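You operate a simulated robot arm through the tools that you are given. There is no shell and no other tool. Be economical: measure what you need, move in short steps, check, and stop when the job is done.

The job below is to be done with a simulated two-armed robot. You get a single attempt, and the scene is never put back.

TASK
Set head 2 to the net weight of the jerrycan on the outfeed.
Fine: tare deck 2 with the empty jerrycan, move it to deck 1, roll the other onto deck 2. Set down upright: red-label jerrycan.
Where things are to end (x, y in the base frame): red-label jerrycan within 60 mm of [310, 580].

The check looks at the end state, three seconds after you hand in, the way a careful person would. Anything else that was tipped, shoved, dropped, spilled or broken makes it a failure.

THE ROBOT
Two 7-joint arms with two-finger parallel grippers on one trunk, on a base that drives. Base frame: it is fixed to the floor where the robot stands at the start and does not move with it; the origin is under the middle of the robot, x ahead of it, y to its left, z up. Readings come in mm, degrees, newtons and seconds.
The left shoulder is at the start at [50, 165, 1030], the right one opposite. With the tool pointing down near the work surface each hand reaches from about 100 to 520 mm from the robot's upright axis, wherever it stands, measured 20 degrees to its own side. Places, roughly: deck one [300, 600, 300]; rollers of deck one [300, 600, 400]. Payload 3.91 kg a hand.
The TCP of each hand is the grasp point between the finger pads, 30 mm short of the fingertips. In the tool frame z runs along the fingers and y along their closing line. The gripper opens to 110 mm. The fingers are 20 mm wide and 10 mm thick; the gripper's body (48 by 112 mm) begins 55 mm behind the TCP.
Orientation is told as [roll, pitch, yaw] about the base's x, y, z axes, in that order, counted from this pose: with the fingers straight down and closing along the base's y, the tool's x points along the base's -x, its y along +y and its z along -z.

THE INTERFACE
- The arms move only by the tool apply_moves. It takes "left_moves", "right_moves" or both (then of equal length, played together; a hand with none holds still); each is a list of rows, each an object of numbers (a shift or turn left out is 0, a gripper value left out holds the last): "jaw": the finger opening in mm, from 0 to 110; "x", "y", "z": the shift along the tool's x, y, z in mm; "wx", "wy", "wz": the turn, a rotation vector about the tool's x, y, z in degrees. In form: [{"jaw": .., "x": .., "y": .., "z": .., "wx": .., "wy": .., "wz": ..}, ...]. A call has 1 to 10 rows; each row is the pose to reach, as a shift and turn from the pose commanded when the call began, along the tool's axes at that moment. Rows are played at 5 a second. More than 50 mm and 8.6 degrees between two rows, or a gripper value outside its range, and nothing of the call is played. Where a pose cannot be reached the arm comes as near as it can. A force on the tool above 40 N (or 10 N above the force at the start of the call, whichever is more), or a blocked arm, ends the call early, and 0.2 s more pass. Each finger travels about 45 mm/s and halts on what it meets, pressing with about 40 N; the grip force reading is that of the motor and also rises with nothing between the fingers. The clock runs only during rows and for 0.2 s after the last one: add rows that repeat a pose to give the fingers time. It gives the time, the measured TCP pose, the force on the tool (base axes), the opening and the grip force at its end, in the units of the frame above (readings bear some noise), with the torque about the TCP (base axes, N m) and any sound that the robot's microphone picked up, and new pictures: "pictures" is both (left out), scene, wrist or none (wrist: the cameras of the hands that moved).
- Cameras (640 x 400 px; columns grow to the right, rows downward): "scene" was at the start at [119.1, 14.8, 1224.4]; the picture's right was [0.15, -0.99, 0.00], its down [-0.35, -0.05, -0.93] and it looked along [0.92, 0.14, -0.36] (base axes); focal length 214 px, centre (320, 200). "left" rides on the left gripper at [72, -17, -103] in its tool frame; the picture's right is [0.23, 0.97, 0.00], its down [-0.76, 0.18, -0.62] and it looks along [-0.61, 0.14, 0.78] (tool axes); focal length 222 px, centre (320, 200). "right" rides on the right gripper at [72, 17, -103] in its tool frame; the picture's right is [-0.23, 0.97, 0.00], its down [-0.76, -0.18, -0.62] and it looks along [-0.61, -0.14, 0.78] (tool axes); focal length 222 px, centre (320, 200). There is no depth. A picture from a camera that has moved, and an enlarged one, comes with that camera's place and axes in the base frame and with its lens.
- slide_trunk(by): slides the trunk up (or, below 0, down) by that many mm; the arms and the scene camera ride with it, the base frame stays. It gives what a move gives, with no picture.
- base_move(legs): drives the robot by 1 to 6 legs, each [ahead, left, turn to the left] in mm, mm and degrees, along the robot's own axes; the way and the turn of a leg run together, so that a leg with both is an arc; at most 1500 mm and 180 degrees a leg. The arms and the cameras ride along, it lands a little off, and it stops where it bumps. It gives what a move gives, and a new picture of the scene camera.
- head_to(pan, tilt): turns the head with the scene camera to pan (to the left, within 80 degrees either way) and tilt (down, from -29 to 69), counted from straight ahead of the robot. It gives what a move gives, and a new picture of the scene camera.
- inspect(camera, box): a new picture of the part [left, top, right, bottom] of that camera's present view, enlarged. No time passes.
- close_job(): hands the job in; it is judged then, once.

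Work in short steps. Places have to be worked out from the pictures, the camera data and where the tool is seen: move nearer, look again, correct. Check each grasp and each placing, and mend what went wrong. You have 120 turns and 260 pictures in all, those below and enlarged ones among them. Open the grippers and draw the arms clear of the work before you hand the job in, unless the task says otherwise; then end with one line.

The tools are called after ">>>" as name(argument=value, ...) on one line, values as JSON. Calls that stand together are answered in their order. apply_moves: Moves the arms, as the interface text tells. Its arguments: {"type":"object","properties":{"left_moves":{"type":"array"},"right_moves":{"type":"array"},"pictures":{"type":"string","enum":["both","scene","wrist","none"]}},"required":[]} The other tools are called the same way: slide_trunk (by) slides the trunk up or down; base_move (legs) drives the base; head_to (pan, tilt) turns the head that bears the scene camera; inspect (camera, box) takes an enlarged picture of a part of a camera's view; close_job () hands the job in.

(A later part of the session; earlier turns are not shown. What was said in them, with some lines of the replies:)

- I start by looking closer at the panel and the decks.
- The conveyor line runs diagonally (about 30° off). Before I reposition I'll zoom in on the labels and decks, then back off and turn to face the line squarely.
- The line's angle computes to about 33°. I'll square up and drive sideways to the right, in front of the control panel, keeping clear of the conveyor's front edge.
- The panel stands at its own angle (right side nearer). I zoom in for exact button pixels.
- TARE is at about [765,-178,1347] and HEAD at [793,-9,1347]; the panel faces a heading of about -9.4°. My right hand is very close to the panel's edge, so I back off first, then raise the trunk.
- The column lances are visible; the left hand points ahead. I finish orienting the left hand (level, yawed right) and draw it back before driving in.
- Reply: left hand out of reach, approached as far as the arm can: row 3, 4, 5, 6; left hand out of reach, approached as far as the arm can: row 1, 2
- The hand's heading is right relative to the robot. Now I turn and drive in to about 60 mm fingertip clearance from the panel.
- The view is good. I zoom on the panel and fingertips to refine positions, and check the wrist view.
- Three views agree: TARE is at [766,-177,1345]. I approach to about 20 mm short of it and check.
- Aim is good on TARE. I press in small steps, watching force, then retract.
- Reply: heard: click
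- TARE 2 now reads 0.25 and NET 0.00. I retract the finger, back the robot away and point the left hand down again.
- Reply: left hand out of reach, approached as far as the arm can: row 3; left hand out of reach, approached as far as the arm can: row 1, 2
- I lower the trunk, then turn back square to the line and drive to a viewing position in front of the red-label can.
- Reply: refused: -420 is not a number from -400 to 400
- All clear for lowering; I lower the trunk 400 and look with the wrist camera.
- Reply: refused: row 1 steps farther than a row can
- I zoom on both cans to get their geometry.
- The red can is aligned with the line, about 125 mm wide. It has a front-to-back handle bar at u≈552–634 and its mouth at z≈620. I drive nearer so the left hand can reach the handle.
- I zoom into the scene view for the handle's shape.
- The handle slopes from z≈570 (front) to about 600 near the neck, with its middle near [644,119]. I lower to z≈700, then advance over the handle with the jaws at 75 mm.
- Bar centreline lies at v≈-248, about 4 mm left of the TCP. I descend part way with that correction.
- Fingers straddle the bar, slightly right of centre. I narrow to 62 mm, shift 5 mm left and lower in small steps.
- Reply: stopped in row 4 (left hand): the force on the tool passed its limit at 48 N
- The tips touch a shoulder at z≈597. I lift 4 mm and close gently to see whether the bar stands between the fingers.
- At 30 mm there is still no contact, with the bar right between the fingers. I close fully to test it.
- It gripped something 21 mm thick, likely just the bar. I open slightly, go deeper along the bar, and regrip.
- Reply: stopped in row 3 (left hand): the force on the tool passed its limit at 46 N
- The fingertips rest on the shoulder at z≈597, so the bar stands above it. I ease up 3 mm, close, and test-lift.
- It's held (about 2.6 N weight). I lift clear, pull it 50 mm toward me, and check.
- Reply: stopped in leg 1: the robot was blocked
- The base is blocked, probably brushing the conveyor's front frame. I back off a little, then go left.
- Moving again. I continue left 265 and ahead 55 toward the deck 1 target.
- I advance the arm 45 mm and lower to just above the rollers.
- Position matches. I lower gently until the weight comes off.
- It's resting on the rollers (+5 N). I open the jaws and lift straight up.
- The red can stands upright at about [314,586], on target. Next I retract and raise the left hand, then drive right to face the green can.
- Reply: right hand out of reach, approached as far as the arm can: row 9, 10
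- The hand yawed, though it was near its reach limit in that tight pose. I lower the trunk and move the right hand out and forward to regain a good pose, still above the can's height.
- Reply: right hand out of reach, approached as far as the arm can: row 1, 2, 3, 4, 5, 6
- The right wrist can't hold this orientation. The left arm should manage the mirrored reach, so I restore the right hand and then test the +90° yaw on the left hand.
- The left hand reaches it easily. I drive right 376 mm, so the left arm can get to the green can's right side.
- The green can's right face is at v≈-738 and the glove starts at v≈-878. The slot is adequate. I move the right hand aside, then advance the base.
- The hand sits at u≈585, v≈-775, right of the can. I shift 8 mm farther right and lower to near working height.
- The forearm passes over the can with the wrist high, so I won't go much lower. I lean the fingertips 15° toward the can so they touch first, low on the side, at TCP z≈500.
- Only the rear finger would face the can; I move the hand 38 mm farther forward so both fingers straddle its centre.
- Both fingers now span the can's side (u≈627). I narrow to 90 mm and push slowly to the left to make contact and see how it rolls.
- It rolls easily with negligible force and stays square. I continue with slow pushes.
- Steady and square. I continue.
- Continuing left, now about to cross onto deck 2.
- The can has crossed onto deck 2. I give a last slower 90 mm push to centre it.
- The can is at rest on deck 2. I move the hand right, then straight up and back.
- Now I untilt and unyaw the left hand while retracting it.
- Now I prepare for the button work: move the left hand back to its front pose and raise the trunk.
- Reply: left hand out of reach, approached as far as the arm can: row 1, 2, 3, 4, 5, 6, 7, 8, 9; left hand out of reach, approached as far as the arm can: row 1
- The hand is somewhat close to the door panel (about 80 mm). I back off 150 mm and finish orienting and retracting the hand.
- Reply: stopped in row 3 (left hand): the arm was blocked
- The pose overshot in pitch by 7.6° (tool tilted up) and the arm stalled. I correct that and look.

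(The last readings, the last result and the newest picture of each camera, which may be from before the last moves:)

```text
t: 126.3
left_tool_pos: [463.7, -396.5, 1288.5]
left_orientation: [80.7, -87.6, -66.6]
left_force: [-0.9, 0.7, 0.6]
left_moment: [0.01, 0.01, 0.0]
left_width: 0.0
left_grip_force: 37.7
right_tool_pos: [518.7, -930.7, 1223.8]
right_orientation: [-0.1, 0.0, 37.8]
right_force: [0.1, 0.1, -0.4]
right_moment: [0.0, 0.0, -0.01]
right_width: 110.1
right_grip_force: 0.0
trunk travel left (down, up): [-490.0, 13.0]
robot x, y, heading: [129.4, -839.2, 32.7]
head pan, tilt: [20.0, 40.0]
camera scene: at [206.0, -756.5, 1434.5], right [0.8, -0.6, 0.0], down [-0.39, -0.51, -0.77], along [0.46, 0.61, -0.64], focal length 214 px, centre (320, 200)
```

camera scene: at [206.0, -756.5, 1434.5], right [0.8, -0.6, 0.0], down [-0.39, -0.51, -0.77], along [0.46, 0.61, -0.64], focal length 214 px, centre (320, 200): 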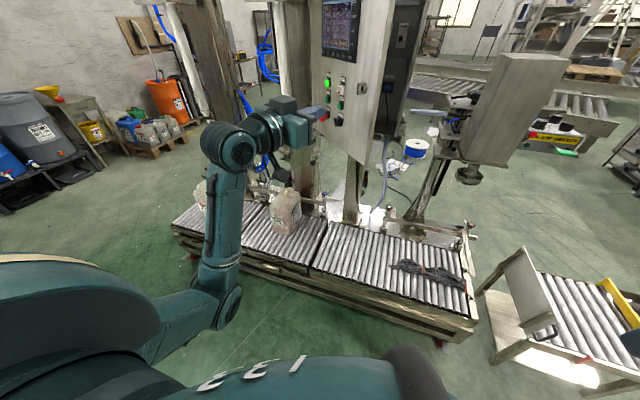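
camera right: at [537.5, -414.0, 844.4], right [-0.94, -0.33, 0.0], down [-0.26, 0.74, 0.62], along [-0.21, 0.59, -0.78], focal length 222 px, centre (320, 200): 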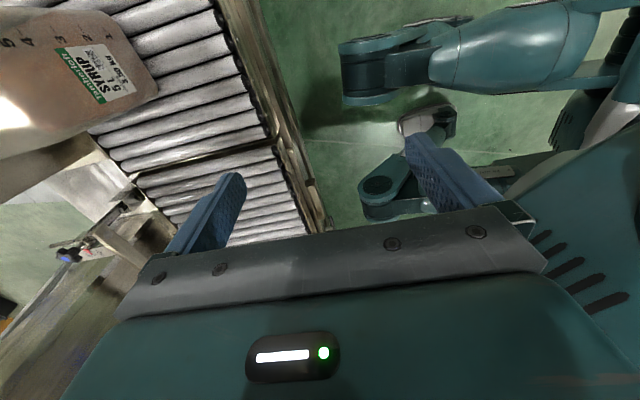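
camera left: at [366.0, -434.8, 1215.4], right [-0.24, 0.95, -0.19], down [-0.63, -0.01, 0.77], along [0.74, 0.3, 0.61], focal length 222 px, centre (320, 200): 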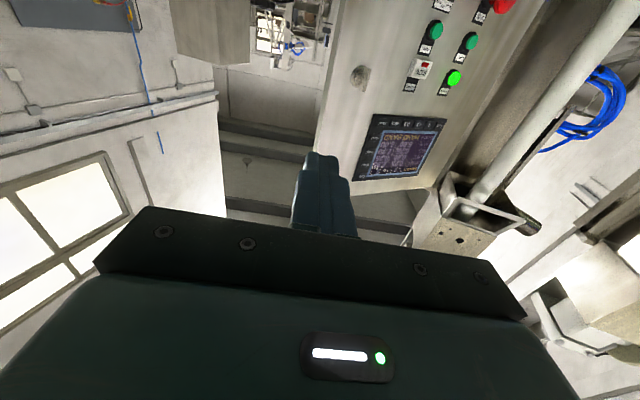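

Both cans stand on their decks and the arm is in a usable elbow-down pose. I look at the display.

>>> head_to(pan=5, tilt=5)

>>> inspect(camera="scene", box=[250, 140, 320, 190])

```text
t: 127.3
left_tool_pos: [462.9, -397.3, 1288.0]
left_orientation: [80.7, -87.6, -66.7]
left_force: [-1.5, 0.1, 0.2]
left_moment: [-0.01, 0.01, 0.0]
left_width: 0.0
left_grip_force: 38.1
right_tool_pos: [518.3, -930.6, 1225.2]
right_orientation: [0.0, -0.1, 37.7]
right_force: [0.3, 0.2, -0.5]
right_moment: [-0.01, 0.0, -0.01]
right_width: 109.8
right_grip_force: 0.0
trunk travel left (down, up): [-490.0, 13.0]
robot x, y, heading: [138.0, -840.0, 32.6]
head pan, tilt: [5.0, 5.0]
camera scene: at [227.2, -767.9, 1490.1], right [0.61, -0.79, 0.0], down [-0.07, -0.05, -1.0], along [0.79, 0.61, -0.09], focal length 214 px, centre (320, 200)
```

scene: 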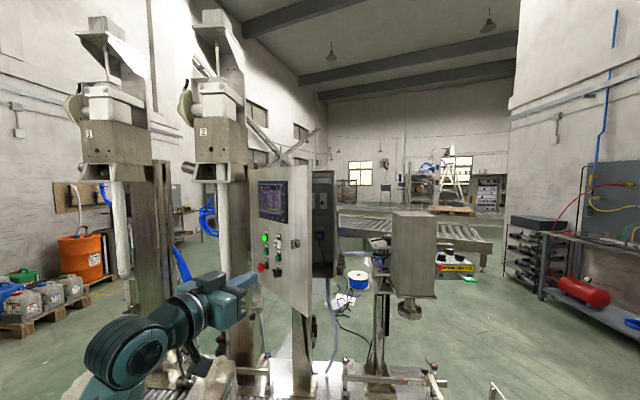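

```text
8.00 times, centred on (285, 165) of scene
camera zoom: at [227.2, -767.9, 1490.1], right [0.61, -0.79, 0.0], down [-0.07, -0.05, -1.0], along [0.79, 0.61, -0.09], focal length 1716 px, centre (600, 480)
```

zoom: 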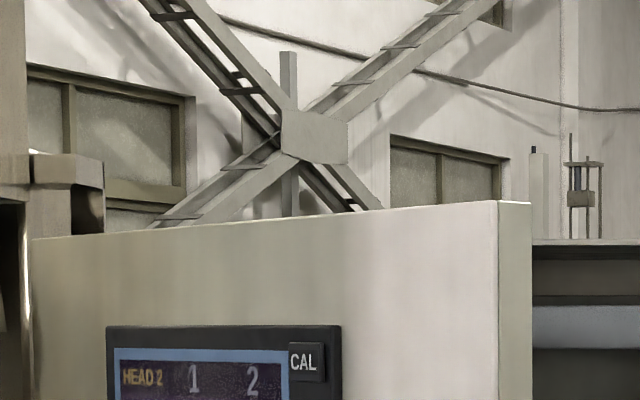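

>>> inspect(camera="scene", box=[240, 172, 310, 232])

```text
6.67 times, centred on (275, 202) of scene
camera zoom: at [227.2, -767.9, 1490.1], right [0.61, -0.79, 0.0], down [-0.07, -0.05, -1.0], along [0.79, 0.61, -0.09], focal length 1430 px, centre (620, 187)
```

zoom: 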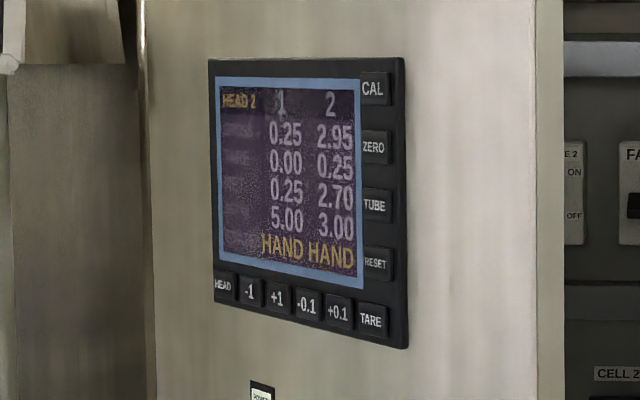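

NET 2 reads 2.70 kg, while SET 2 is 3.00. So I need -0.1 three times. That button is at about [776.5,-111,1345]. I drive back to the panel pose, stopping short.

>>> base_move(legs=[[0, 0, -23], [140, 418, 0]])

>>> head_to(pan=15, tilt=10)

>>> inspect(camera="left", box=[0, 0, 640, 400])

```text
t: 132.7
left_tool_pos: [678.4, -124.4, 1288.1]
left_orientation: [80.7, -87.5, -89.6]
left_force: [-0.8, -1.6, 0.3]
left_moment: [-0.01, -0.01, -0.02]
left_width: 0.0
left_grip_force: 38.2
right_tool_pos: [520.2, -639.2, 1223.1]
right_orientation: [0.0, 0.0, 14.7]
right_force: [0.5, -0.5, -0.4]
right_moment: [0.03, 0.03, 0.02]
right_width: 109.8
right_grip_force: 0.0
trunk travel left (down, up): [-490.0, 13.0]
robot x, y, heading: [201.1, -401.8, 9.9]
head pan, tilt: [5.0, 5.0]
camera scene: at [315.9, -375.3, 1490.2], right [0.26, -0.97, 0.0], down [-0.08, -0.02, -1.0], along [0.96, 0.25, -0.09], focal length 214 px, centre (320, 200)
```

scene: 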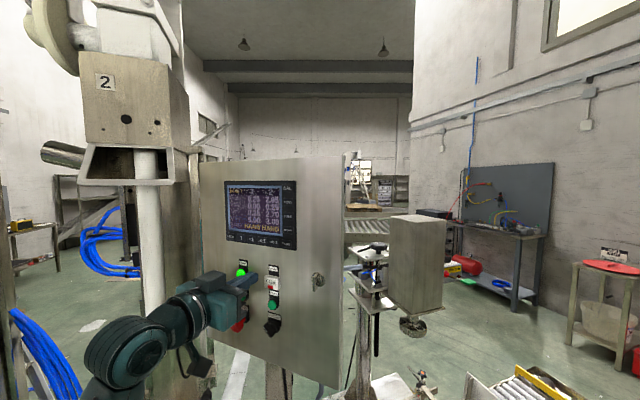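

```text
t: 133.4
left_tool_pos: [679.2, -124.6, 1288.4]
left_orientation: [80.6, -87.5, -89.7]
left_force: [0.2, 0.1, -0.4]
left_moment: [-0.04, -0.01, 0.02]
left_width: 0.0
left_grip_force: 37.2
right_tool_pos: [521.0, -638.9, 1223.4]
right_orientation: [0.0, 0.0, 14.7]
right_force: [-0.2, -0.3, 0.7]
right_moment: [0.01, -0.01, -0.02]
right_width: 110.0
right_grip_force: 0.1
trunk travel left (down, up): [-490.0, 13.0]
robot x, y, heading: [194.5, -402.5, 9.7]
head pan, tilt: [15.0, 10.0]
camera scene: at [311.5, -360.1, 1482.1], right [0.42, -0.91, 0.0], down [-0.16, -0.07, -0.98], along [0.89, 0.41, -0.17], focal length 214 px, centre (320, 200)
```

scene: 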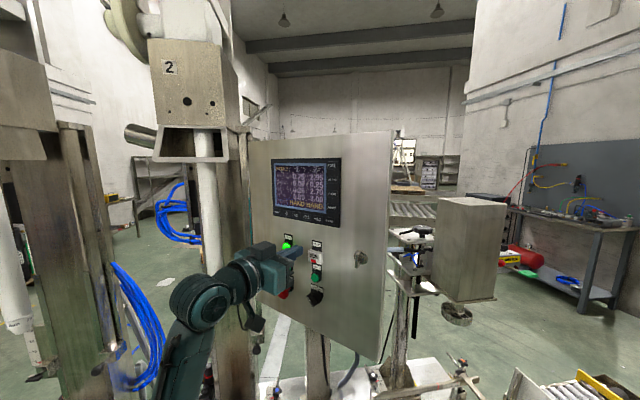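

```text
1.00 times, centred on (320, 200) of left (not enlarged: the box is as wide or as high as the picture)
camera zoom: at [574.3, -122.2, 1215.3], right [0.15, 0.97, -0.19], down [-0.59, 0.24, 0.77], along [0.79, -0.01, 0.61], focal length 222 px, centre (320, 200)
```

zoom: 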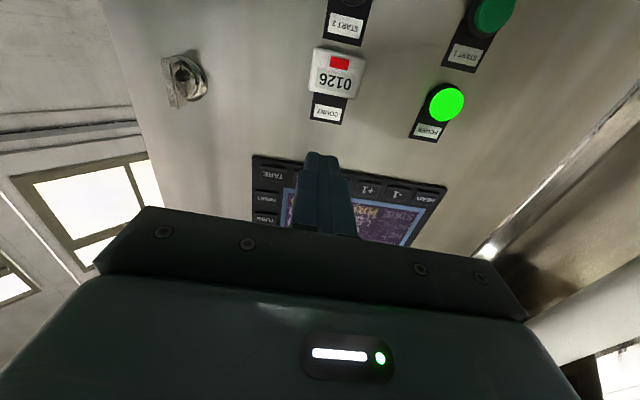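

The tool is level. I move up and left to line up with -0.1, staying about 20 mm short.

>>> apply_moves(left_moves=[{"x": -25, "y": 13}, {"x": -56, "y": 30}, {"x": -56, "y": 30, "z": 20}, {"x": -56, "y": 30, "z": 42}, {"x": -56, "y": 30, "z": 42}], pictures="wrist")

>>> inspect(camera="scene", box=[250, 150, 350, 250])

>>> inspect(camera="left", box=[240, 80, 480, 230])

```text
t: 134.6
left_tool_pos: [726.3, -103.9, 1345.0]
left_orientation: [81.3, -87.6, -90.2]
left_force: [-0.3, 0.8, -0.2]
left_moment: [-0.01, -0.01, -0.01]
left_width: 0.0
left_grip_force: 37.1
right_tool_pos: [520.1, -637.8, 1223.8]
right_orientation: [-0.1, -0.1, 14.7]
right_force: [-0.2, 0.3, 0.1]
right_moment: [0.03, 0.01, -0.02]
right_width: 110.3
right_grip_force: 0.0
trunk travel left (down, up): [-490.0, 13.0]
robot x, y, heading: [199.5, -405.6, 9.9]
head pan, tilt: [15.0, 10.0]
camera left: at [620.5, -101.5, 1271.7], right [0.15, 0.97, -0.19], down [-0.59, 0.24, 0.77], along [0.79, -0.01, 0.61], focal length 222 px, centre (320, 200)
```

left: 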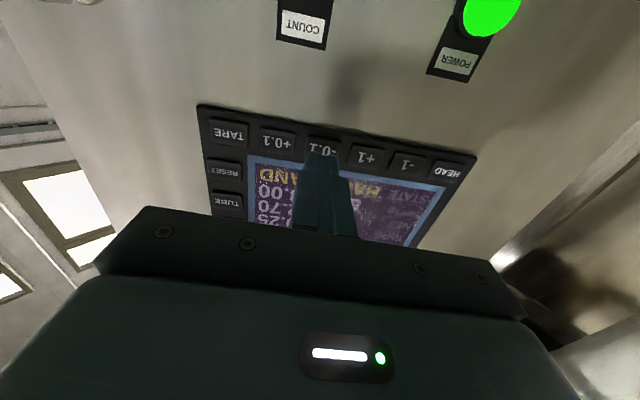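

```text
4.00 times, centred on (300, 200) of scene
camera zoom: at [311.3, -360.0, 1482.1], right [0.42, -0.91, 0.0], down [-0.16, -0.07, -0.98], along [0.89, 0.41, -0.17], focal length 858 px, centre (400, 200)
```

zoom: 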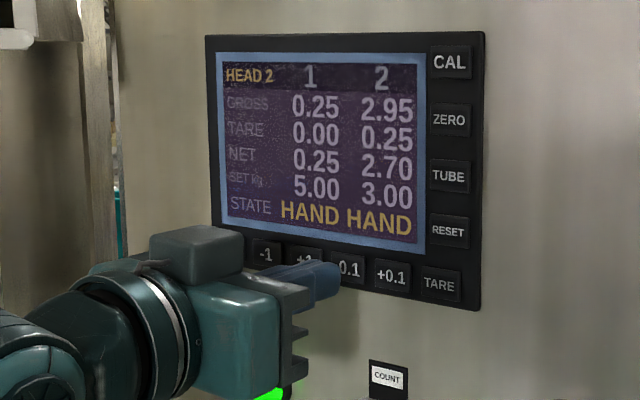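

```text
2.67 times, centred on (360, 155) of left
camera zoom: at [620.5, -101.5, 1271.7], right [0.15, 0.97, -0.19], down [-0.59, 0.24, 0.77], along [0.79, -0.01, 0.61], focal length 592 px, centre (213, 320)
```

zoom: 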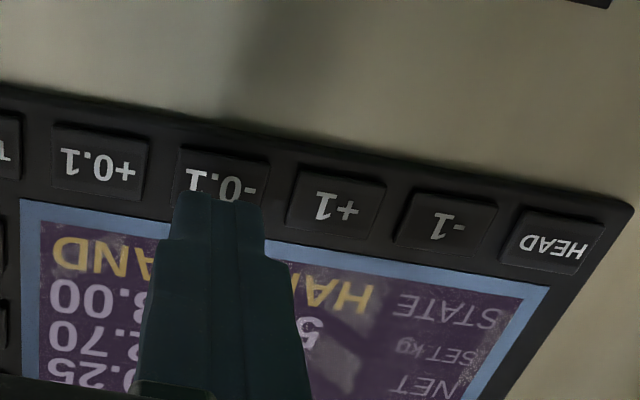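

Aimed at -0.1. I press once, withdraw and read the display.

>>> apply_moves(left_moves=[{"x": 2, "y": 2, "z": 10}, {"x": 2, "y": 2, "z": 17}, {"x": 2, "y": 2, "z": 21}, {"x": 2, "y": 2, "z": 24}, {"x": 2, "y": 2, "z": 24}, {"x": 2, "y": 2, "z": 10}], pictures="none")

>>> inspect(camera="scene", box=[250, 150, 350, 250])

```text
t: 136.0
left_tool_pos: [734.1, -103.2, 1343.5]
left_orientation: [81.9, -87.7, -90.8]
left_force: [-0.5, 0.0, -0.4]
left_moment: [-0.01, -0.02, -0.03]
left_width: 0.0
left_grip_force: 37.4
right_tool_pos: [520.6, -638.4, 1225.0]
right_orientation: [-0.1, 0.0, 14.7]
right_force: [-0.2, 0.2, -0.1]
right_moment: [0.01, -0.02, 0.03]
right_width: 110.0
right_grip_force: 0.1
trunk travel left (down, up): [-490.0, 13.0]
robot x, y, heading: [205.1, -407.2, 10.1]
head pan, tilt: [15.0, 10.0]
heard: click
```

```text
4.00 times, centred on (300, 200) of scene
camera zoom: at [311.0, -359.7, 1482.2], right [0.42, -0.91, 0.0], down [-0.16, -0.07, -0.98], along [0.89, 0.41, -0.17], focal length 858 px, centre (400, 200)
```

zoom: 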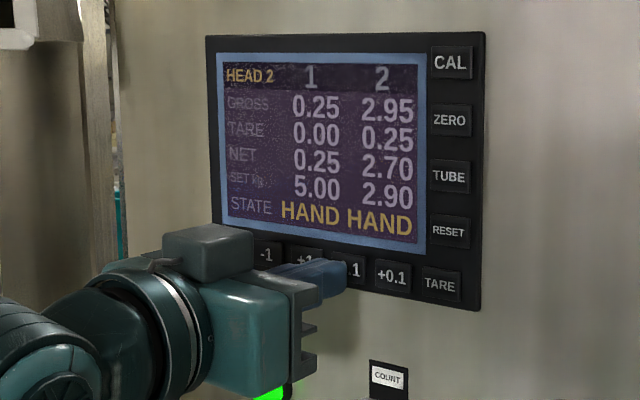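

SET 2 is now 2.90. I repeat the press.

>>> apply_moves(left_moves=[{"z": 7}, {"z": 11}, {"z": 14}, {"z": 14}, {"z": 0}], pictures="none")

>>> inspect(camera="scene", box=[250, 150, 350, 250])

```text
t: 137.2
left_tool_pos: [734.4, -104.6, 1343.6]
left_orientation: [81.6, -87.6, -90.5]
left_force: [-0.2, 0.2, 0.4]
left_moment: [0.02, -0.02, -0.01]
left_width: 0.3
left_grip_force: 38.1
right_tool_pos: [520.5, -638.3, 1224.0]
right_orientation: [-0.1, 0.0, 14.7]
right_force: [-0.1, -0.1, -0.3]
right_moment: [0.03, -0.04, 0.01]
right_width: 110.0
right_grip_force: 0.0
trunk travel left (down, up): [-490.0, 13.0]
robot x, y, heading: [198.6, -402.0, 9.7]
head pan, tilt: [15.0, 10.0]
heard: click
```

```text
4.00 times, centred on (300, 200) of scene
camera zoom: at [311.0, -359.8, 1482.2], right [0.42, -0.91, 0.0], down [-0.16, -0.07, -0.98], along [0.89, 0.41, -0.17], focal length 858 px, centre (400, 200)
```

zoom: 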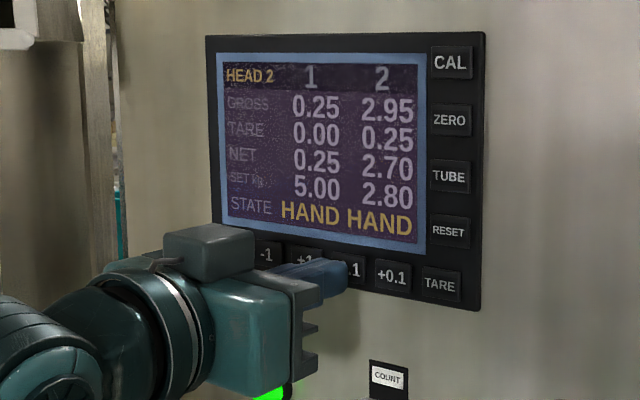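

SET 2 is 2.80; one more press, then withdraw.

>>> apply_moves(left_moves=[{"z": 7}, {"z": 11}, {"z": 14}, {"z": 14}, {"z": 0}, {"z": -30}], pictures="none")

>>> inspect(camera="scene", box=[250, 150, 350, 250])

```text
t: 138.6
left_tool_pos: [705.7, -99.6, 1344.3]
left_orientation: [81.1, -87.6, -90.1]
left_force: [0.1, 1.1, -0.5]
left_moment: [0.02, -0.01, 0.02]
left_width: 0.0
left_grip_force: 37.2
right_tool_pos: [520.3, -639.2, 1224.4]
right_orientation: [0.0, 0.1, 14.8]
right_force: [0.6, 0.8, 0.2]
right_moment: [0.01, 0.01, 0.01]
right_width: 109.8
right_grip_force: 0.2
trunk travel left (down, up): [-490.0, 13.0]
robot x, y, heading: [198.0, -407.9, 9.8]
head pan, tilt: [15.0, 10.0]
heard: click
```

```text
4.00 times, centred on (300, 200) of scene
camera zoom: at [310.8, -359.6, 1482.2], right [0.42, -0.91, 0.0], down [-0.16, -0.07, -0.98], along [0.89, 0.41, -0.17], focal length 858 px, centre (400, 200)
```

zoom: 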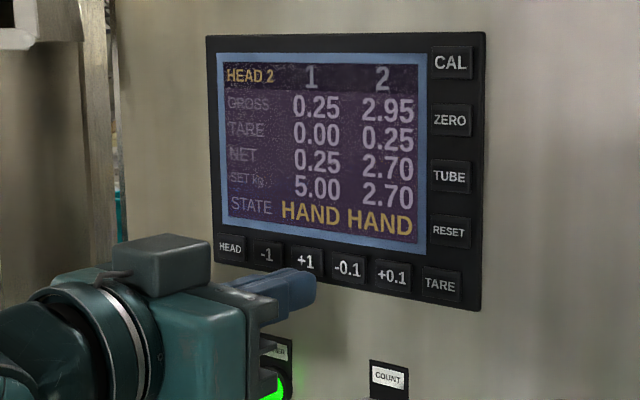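

SET 2 is 2.70, matching NET 2. I back away, open the gripper, and take a final look at the decks.

>>> base_move(legs=[[-350, 0, 0]])

>>> apply_moves(left_moves=[{"jaw": 40}, {"jaw": 80}, {"jaw": 110}, {"jaw": 110}], pictures="none")

>>> head_to(pan=35, tilt=35)

```text
t: 140.9
left_tool_pos: [363.2, -158.8, 1344.2]
left_orientation: [81.3, -87.6, -90.2]
left_force: [-0.2, 0.3, 1.1]
left_moment: [-0.04, 0.03, 0.0]
left_width: 0.0
left_grip_force: 37.7
right_tool_pos: [179.4, -697.3, 1224.1]
right_orientation: [0.1, 0.0, 14.6]
right_force: [0.6, -0.9, -0.1]
right_moment: [0.02, -0.02, -0.02]
right_width: 110.0
right_grip_force: 0.0
trunk travel left (down, up): [-490.0, 13.0]
robot x, y, heading: [-138.8, -464.7, 9.8]
head pan, tilt: [15.0, 10.0]
camera scene: at [-30.4, -419.2, 1482.2], right [0.42, -0.91, 0.0], down [-0.16, -0.07, -0.98], along [0.89, 0.41, -0.17], focal length 214 px, centre (320, 200)
```

scene: 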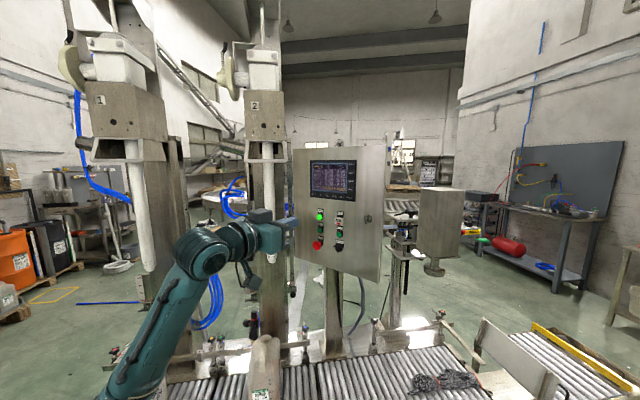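

```text
t: 141.9
left_tool_pos: [363.6, -157.7, 1343.4]
left_orientation: [80.5, -87.6, -89.5]
left_force: [0.5, -0.4, -0.4]
left_moment: [0.01, -0.02, 0.0]
left_width: 84.1
left_grip_force: 0.1
right_tool_pos: [180.2, -698.0, 1225.2]
right_orientation: [0.1, -0.1, 14.7]
right_force: [-0.3, -0.7, 0.0]
right_moment: [0.0, 0.02, 0.01]
right_width: 110.0
right_grip_force: 0.0
trunk travel left (down, up): [-490.0, 13.0]
robot x, y, heading: [-141.1, -465.5, 9.7]
head pan, tilt: [15.0, 10.0]
```

```text
t: 142.8
left_tool_pos: [364.1, -159.5, 1342.8]
left_orientation: [80.6, -87.6, -89.5]
left_force: [-0.1, -0.7, -0.7]
left_moment: [0.01, -0.02, -0.03]
left_width: 109.8
left_grip_force: 0.1
right_tool_pos: [179.4, -697.4, 1224.1]
right_orientation: [0.0, 0.0, 14.7]
right_force: [-0.4, 0.7, 0.0]
right_moment: [0.02, -0.01, 0.01]
right_width: 110.0
right_grip_force: 0.1
trunk travel left (down, up): [-490.0, 13.0]
robot x, y, heading: [-139.9, -464.2, 9.9]
head pan, tilt: [35.0, 35.0]
camera scene: at [-51.7, -396.1, 1442.0], right [0.7, -0.71, 0.0], down [-0.41, -0.4, -0.82], along [0.58, 0.58, -0.57], focal length 214 px, centre (320, 200)
```

scene: 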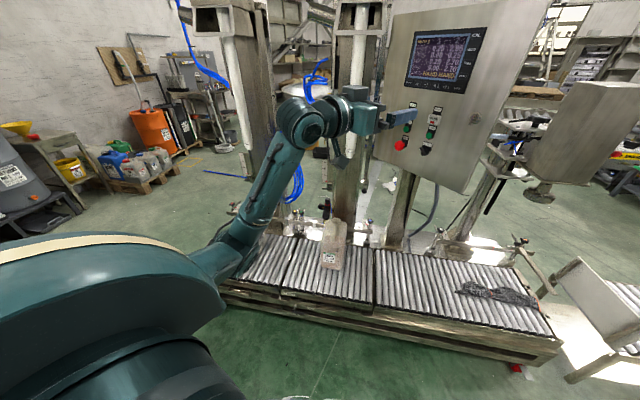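

The red can is hidden by my arm. I turn the base in place and pan the head to check it.

>>> base_move(legs=[[-150, 0, -30]])

>>> head_to(pan=70, tilt=30)

```text
t: 144.6
left_tool_pos: [301.5, -437.7, 1343.9]
left_orientation: [81.0, -87.7, -120.1]
left_force: [0.4, 0.2, 0.1]
left_moment: [-0.02, 0.01, 0.01]
left_width: 110.1
left_grip_force: 0.1
right_tool_pos: [-127.5, -813.6, 1223.8]
right_orientation: [-0.1, -0.1, -15.3]
right_force: [-0.4, 0.5, 0.5]
right_moment: [0.02, -0.03, -0.02]
right_width: 110.2
right_grip_force: 0.0
trunk travel left (down, up): [-490.0, 13.0]
robot x, y, heading: [-288.6, -451.3, -20.2]
head pan, tilt: [35.0, 35.0]
camera scene: at [-178.0, -437.5, 1442.0], right [0.26, -0.97, 0.0], down [-0.55, -0.15, -0.82], along [0.79, 0.21, -0.57], focal length 214 px, centre (320, 200)
```

scene: 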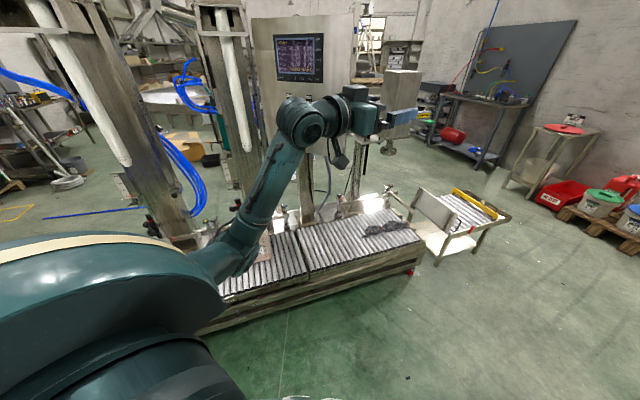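

```text
t: 145.6
left_tool_pos: [301.1, -438.6, 1343.8]
left_orientation: [80.4, -87.5, -119.4]
left_force: [0.1, 0.9, 0.1]
left_moment: [-0.01, -0.03, -0.01]
left_width: 110.0
left_grip_force: 0.0
right_tool_pos: [-127.6, -814.4, 1223.5]
right_orientation: [-0.1, 0.0, -15.3]
right_force: [-0.5, -0.6, -0.1]
right_moment: [-0.02, -0.01, -0.05]
right_width: 110.0
right_grip_force: 0.1
trunk travel left (down, up): [-490.0, 13.0]
robot x, y, heading: [-287.7, -451.0, -20.3]
head pan, tilt: [70.0, 30.0]
camera scene: at [-204.3, -391.0, 1449.7], right [0.76, -0.65, 0.0], down [-0.32, -0.38, -0.87], along [0.56, 0.66, -0.5], focal length 214 px, centre (320, 200)
```

scene: 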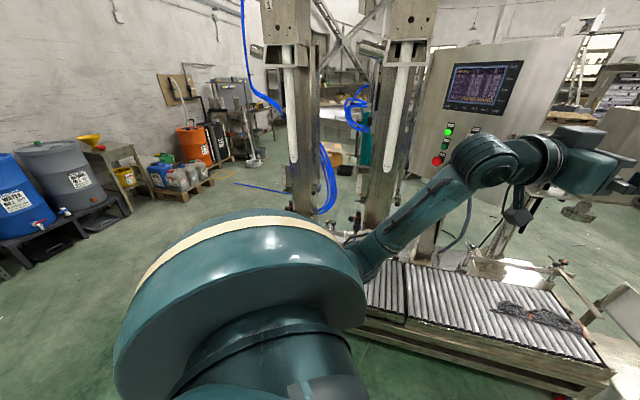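

The shoulder blocks this view; I turn the base left to face the decks instead.

>>> base_move(legs=[[0, 0, 75]])

>>> head_to(pan=-10, tilt=25)

```text
t: 149.2
left_tool_pos: [-137.5, 121.0, 1344.0]
left_orientation: [80.4, -87.7, -45.4]
left_force: [0.8, -0.8, 0.0]
left_moment: [-0.01, 0.01, 0.01]
left_width: 110.2
left_grip_force: 0.1
right_tool_pos: [103.9, -396.5, 1222.6]
right_orientation: [0.0, 0.1, 58.7]
right_force: [-0.5, -0.3, -0.5]
right_moment: [0.02, 0.0, -0.01]
right_width: 109.8
right_grip_force: 0.0
trunk travel left (down, up): [-490.0, 13.0]
robot x, y, heading: [-288.0, -447.1, 53.7]
head pan, tilt: [70.0, 30.0]
camera scene: at [-323.3, -351.1, 1449.7], right [0.83, 0.56, 0.0], down [0.28, -0.42, -0.87], along [-0.48, 0.72, -0.5], focal length 214 px, centre (320, 200)
```

scene: 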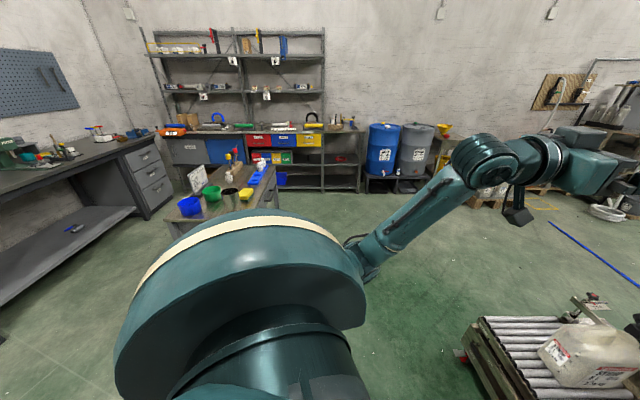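

```text
t: 150.8
left_tool_pos: [-136.9, 120.1, 1344.1]
left_orientation: [80.3, -87.6, -45.3]
left_force: [-0.1, 0.4, 0.4]
left_moment: [-0.02, 0.0, 0.0]
left_width: 109.8
left_grip_force: 0.1
right_tool_pos: [104.7, -397.4, 1223.6]
right_orientation: [-0.1, 0.0, 58.7]
right_force: [-0.2, 0.7, -0.1]
right_moment: [0.0, 0.02, 0.01]
right_width: 109.8
right_grip_force: 0.0
trunk travel left (down, up): [-490.0, 13.0]
robot x, y, heading: [-286.5, -449.6, 53.7]
head pan, tilt: [-10.0, 25.0]
camera scene: at [-206.5, -362.4, 1457.7], right [0.69, -0.72, 0.0], down [-0.3, -0.29, -0.91], along [0.65, 0.63, -0.42], focal length 214 px, centre (320, 200)
```

scene: 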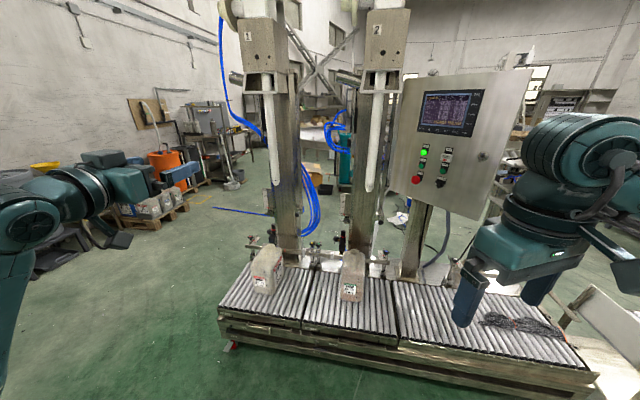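

Both cans are visible on their decks. One zoom to confirm everything, including the display.

>>> inspect(camera="scene", box=[210, 220, 410, 345])

>>> inspect(camera="scene", box=[410, 80, 490, 140])

```text
3.20 times, centred on (310, 282) of scene
camera zoom: at [-206.5, -362.4, 1457.7], right [0.69, -0.72, 0.0], down [-0.3, -0.29, -0.91], along [0.65, 0.63, -0.42], focal length 686 px, centre (352, -64)
```

zoom: 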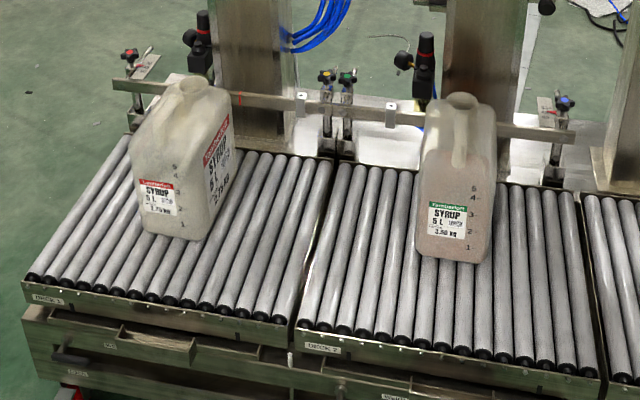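

```text
6.67 times, centred on (450, 110) of scene
camera zoom: at [-206.5, -362.4, 1457.7], right [0.69, -0.72, 0.0], down [-0.3, -0.29, -0.91], along [0.65, 0.63, -0.42], focal length 1430 px, centre (-547, 800)
```

zoom: 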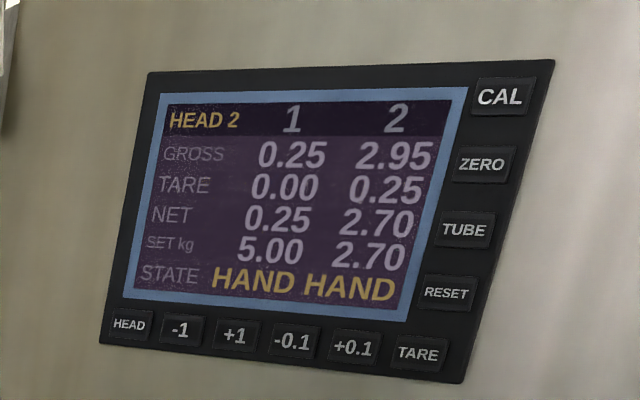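

Everything checks out: the red can is upright at about [314,580], the green can stands on deck 2, and SET 2 equals NET 2 at 2.70. I hand in.

>>> close_job()

```text
The job is handed in.
```

Head 2 is set to 2.70 kg, the net weight of the green-label jerrycan now on deck 2 (2.95 gross, 0.25 tare); the empty red-label jerrycan stands upright on deck 1 at about [314, 580].
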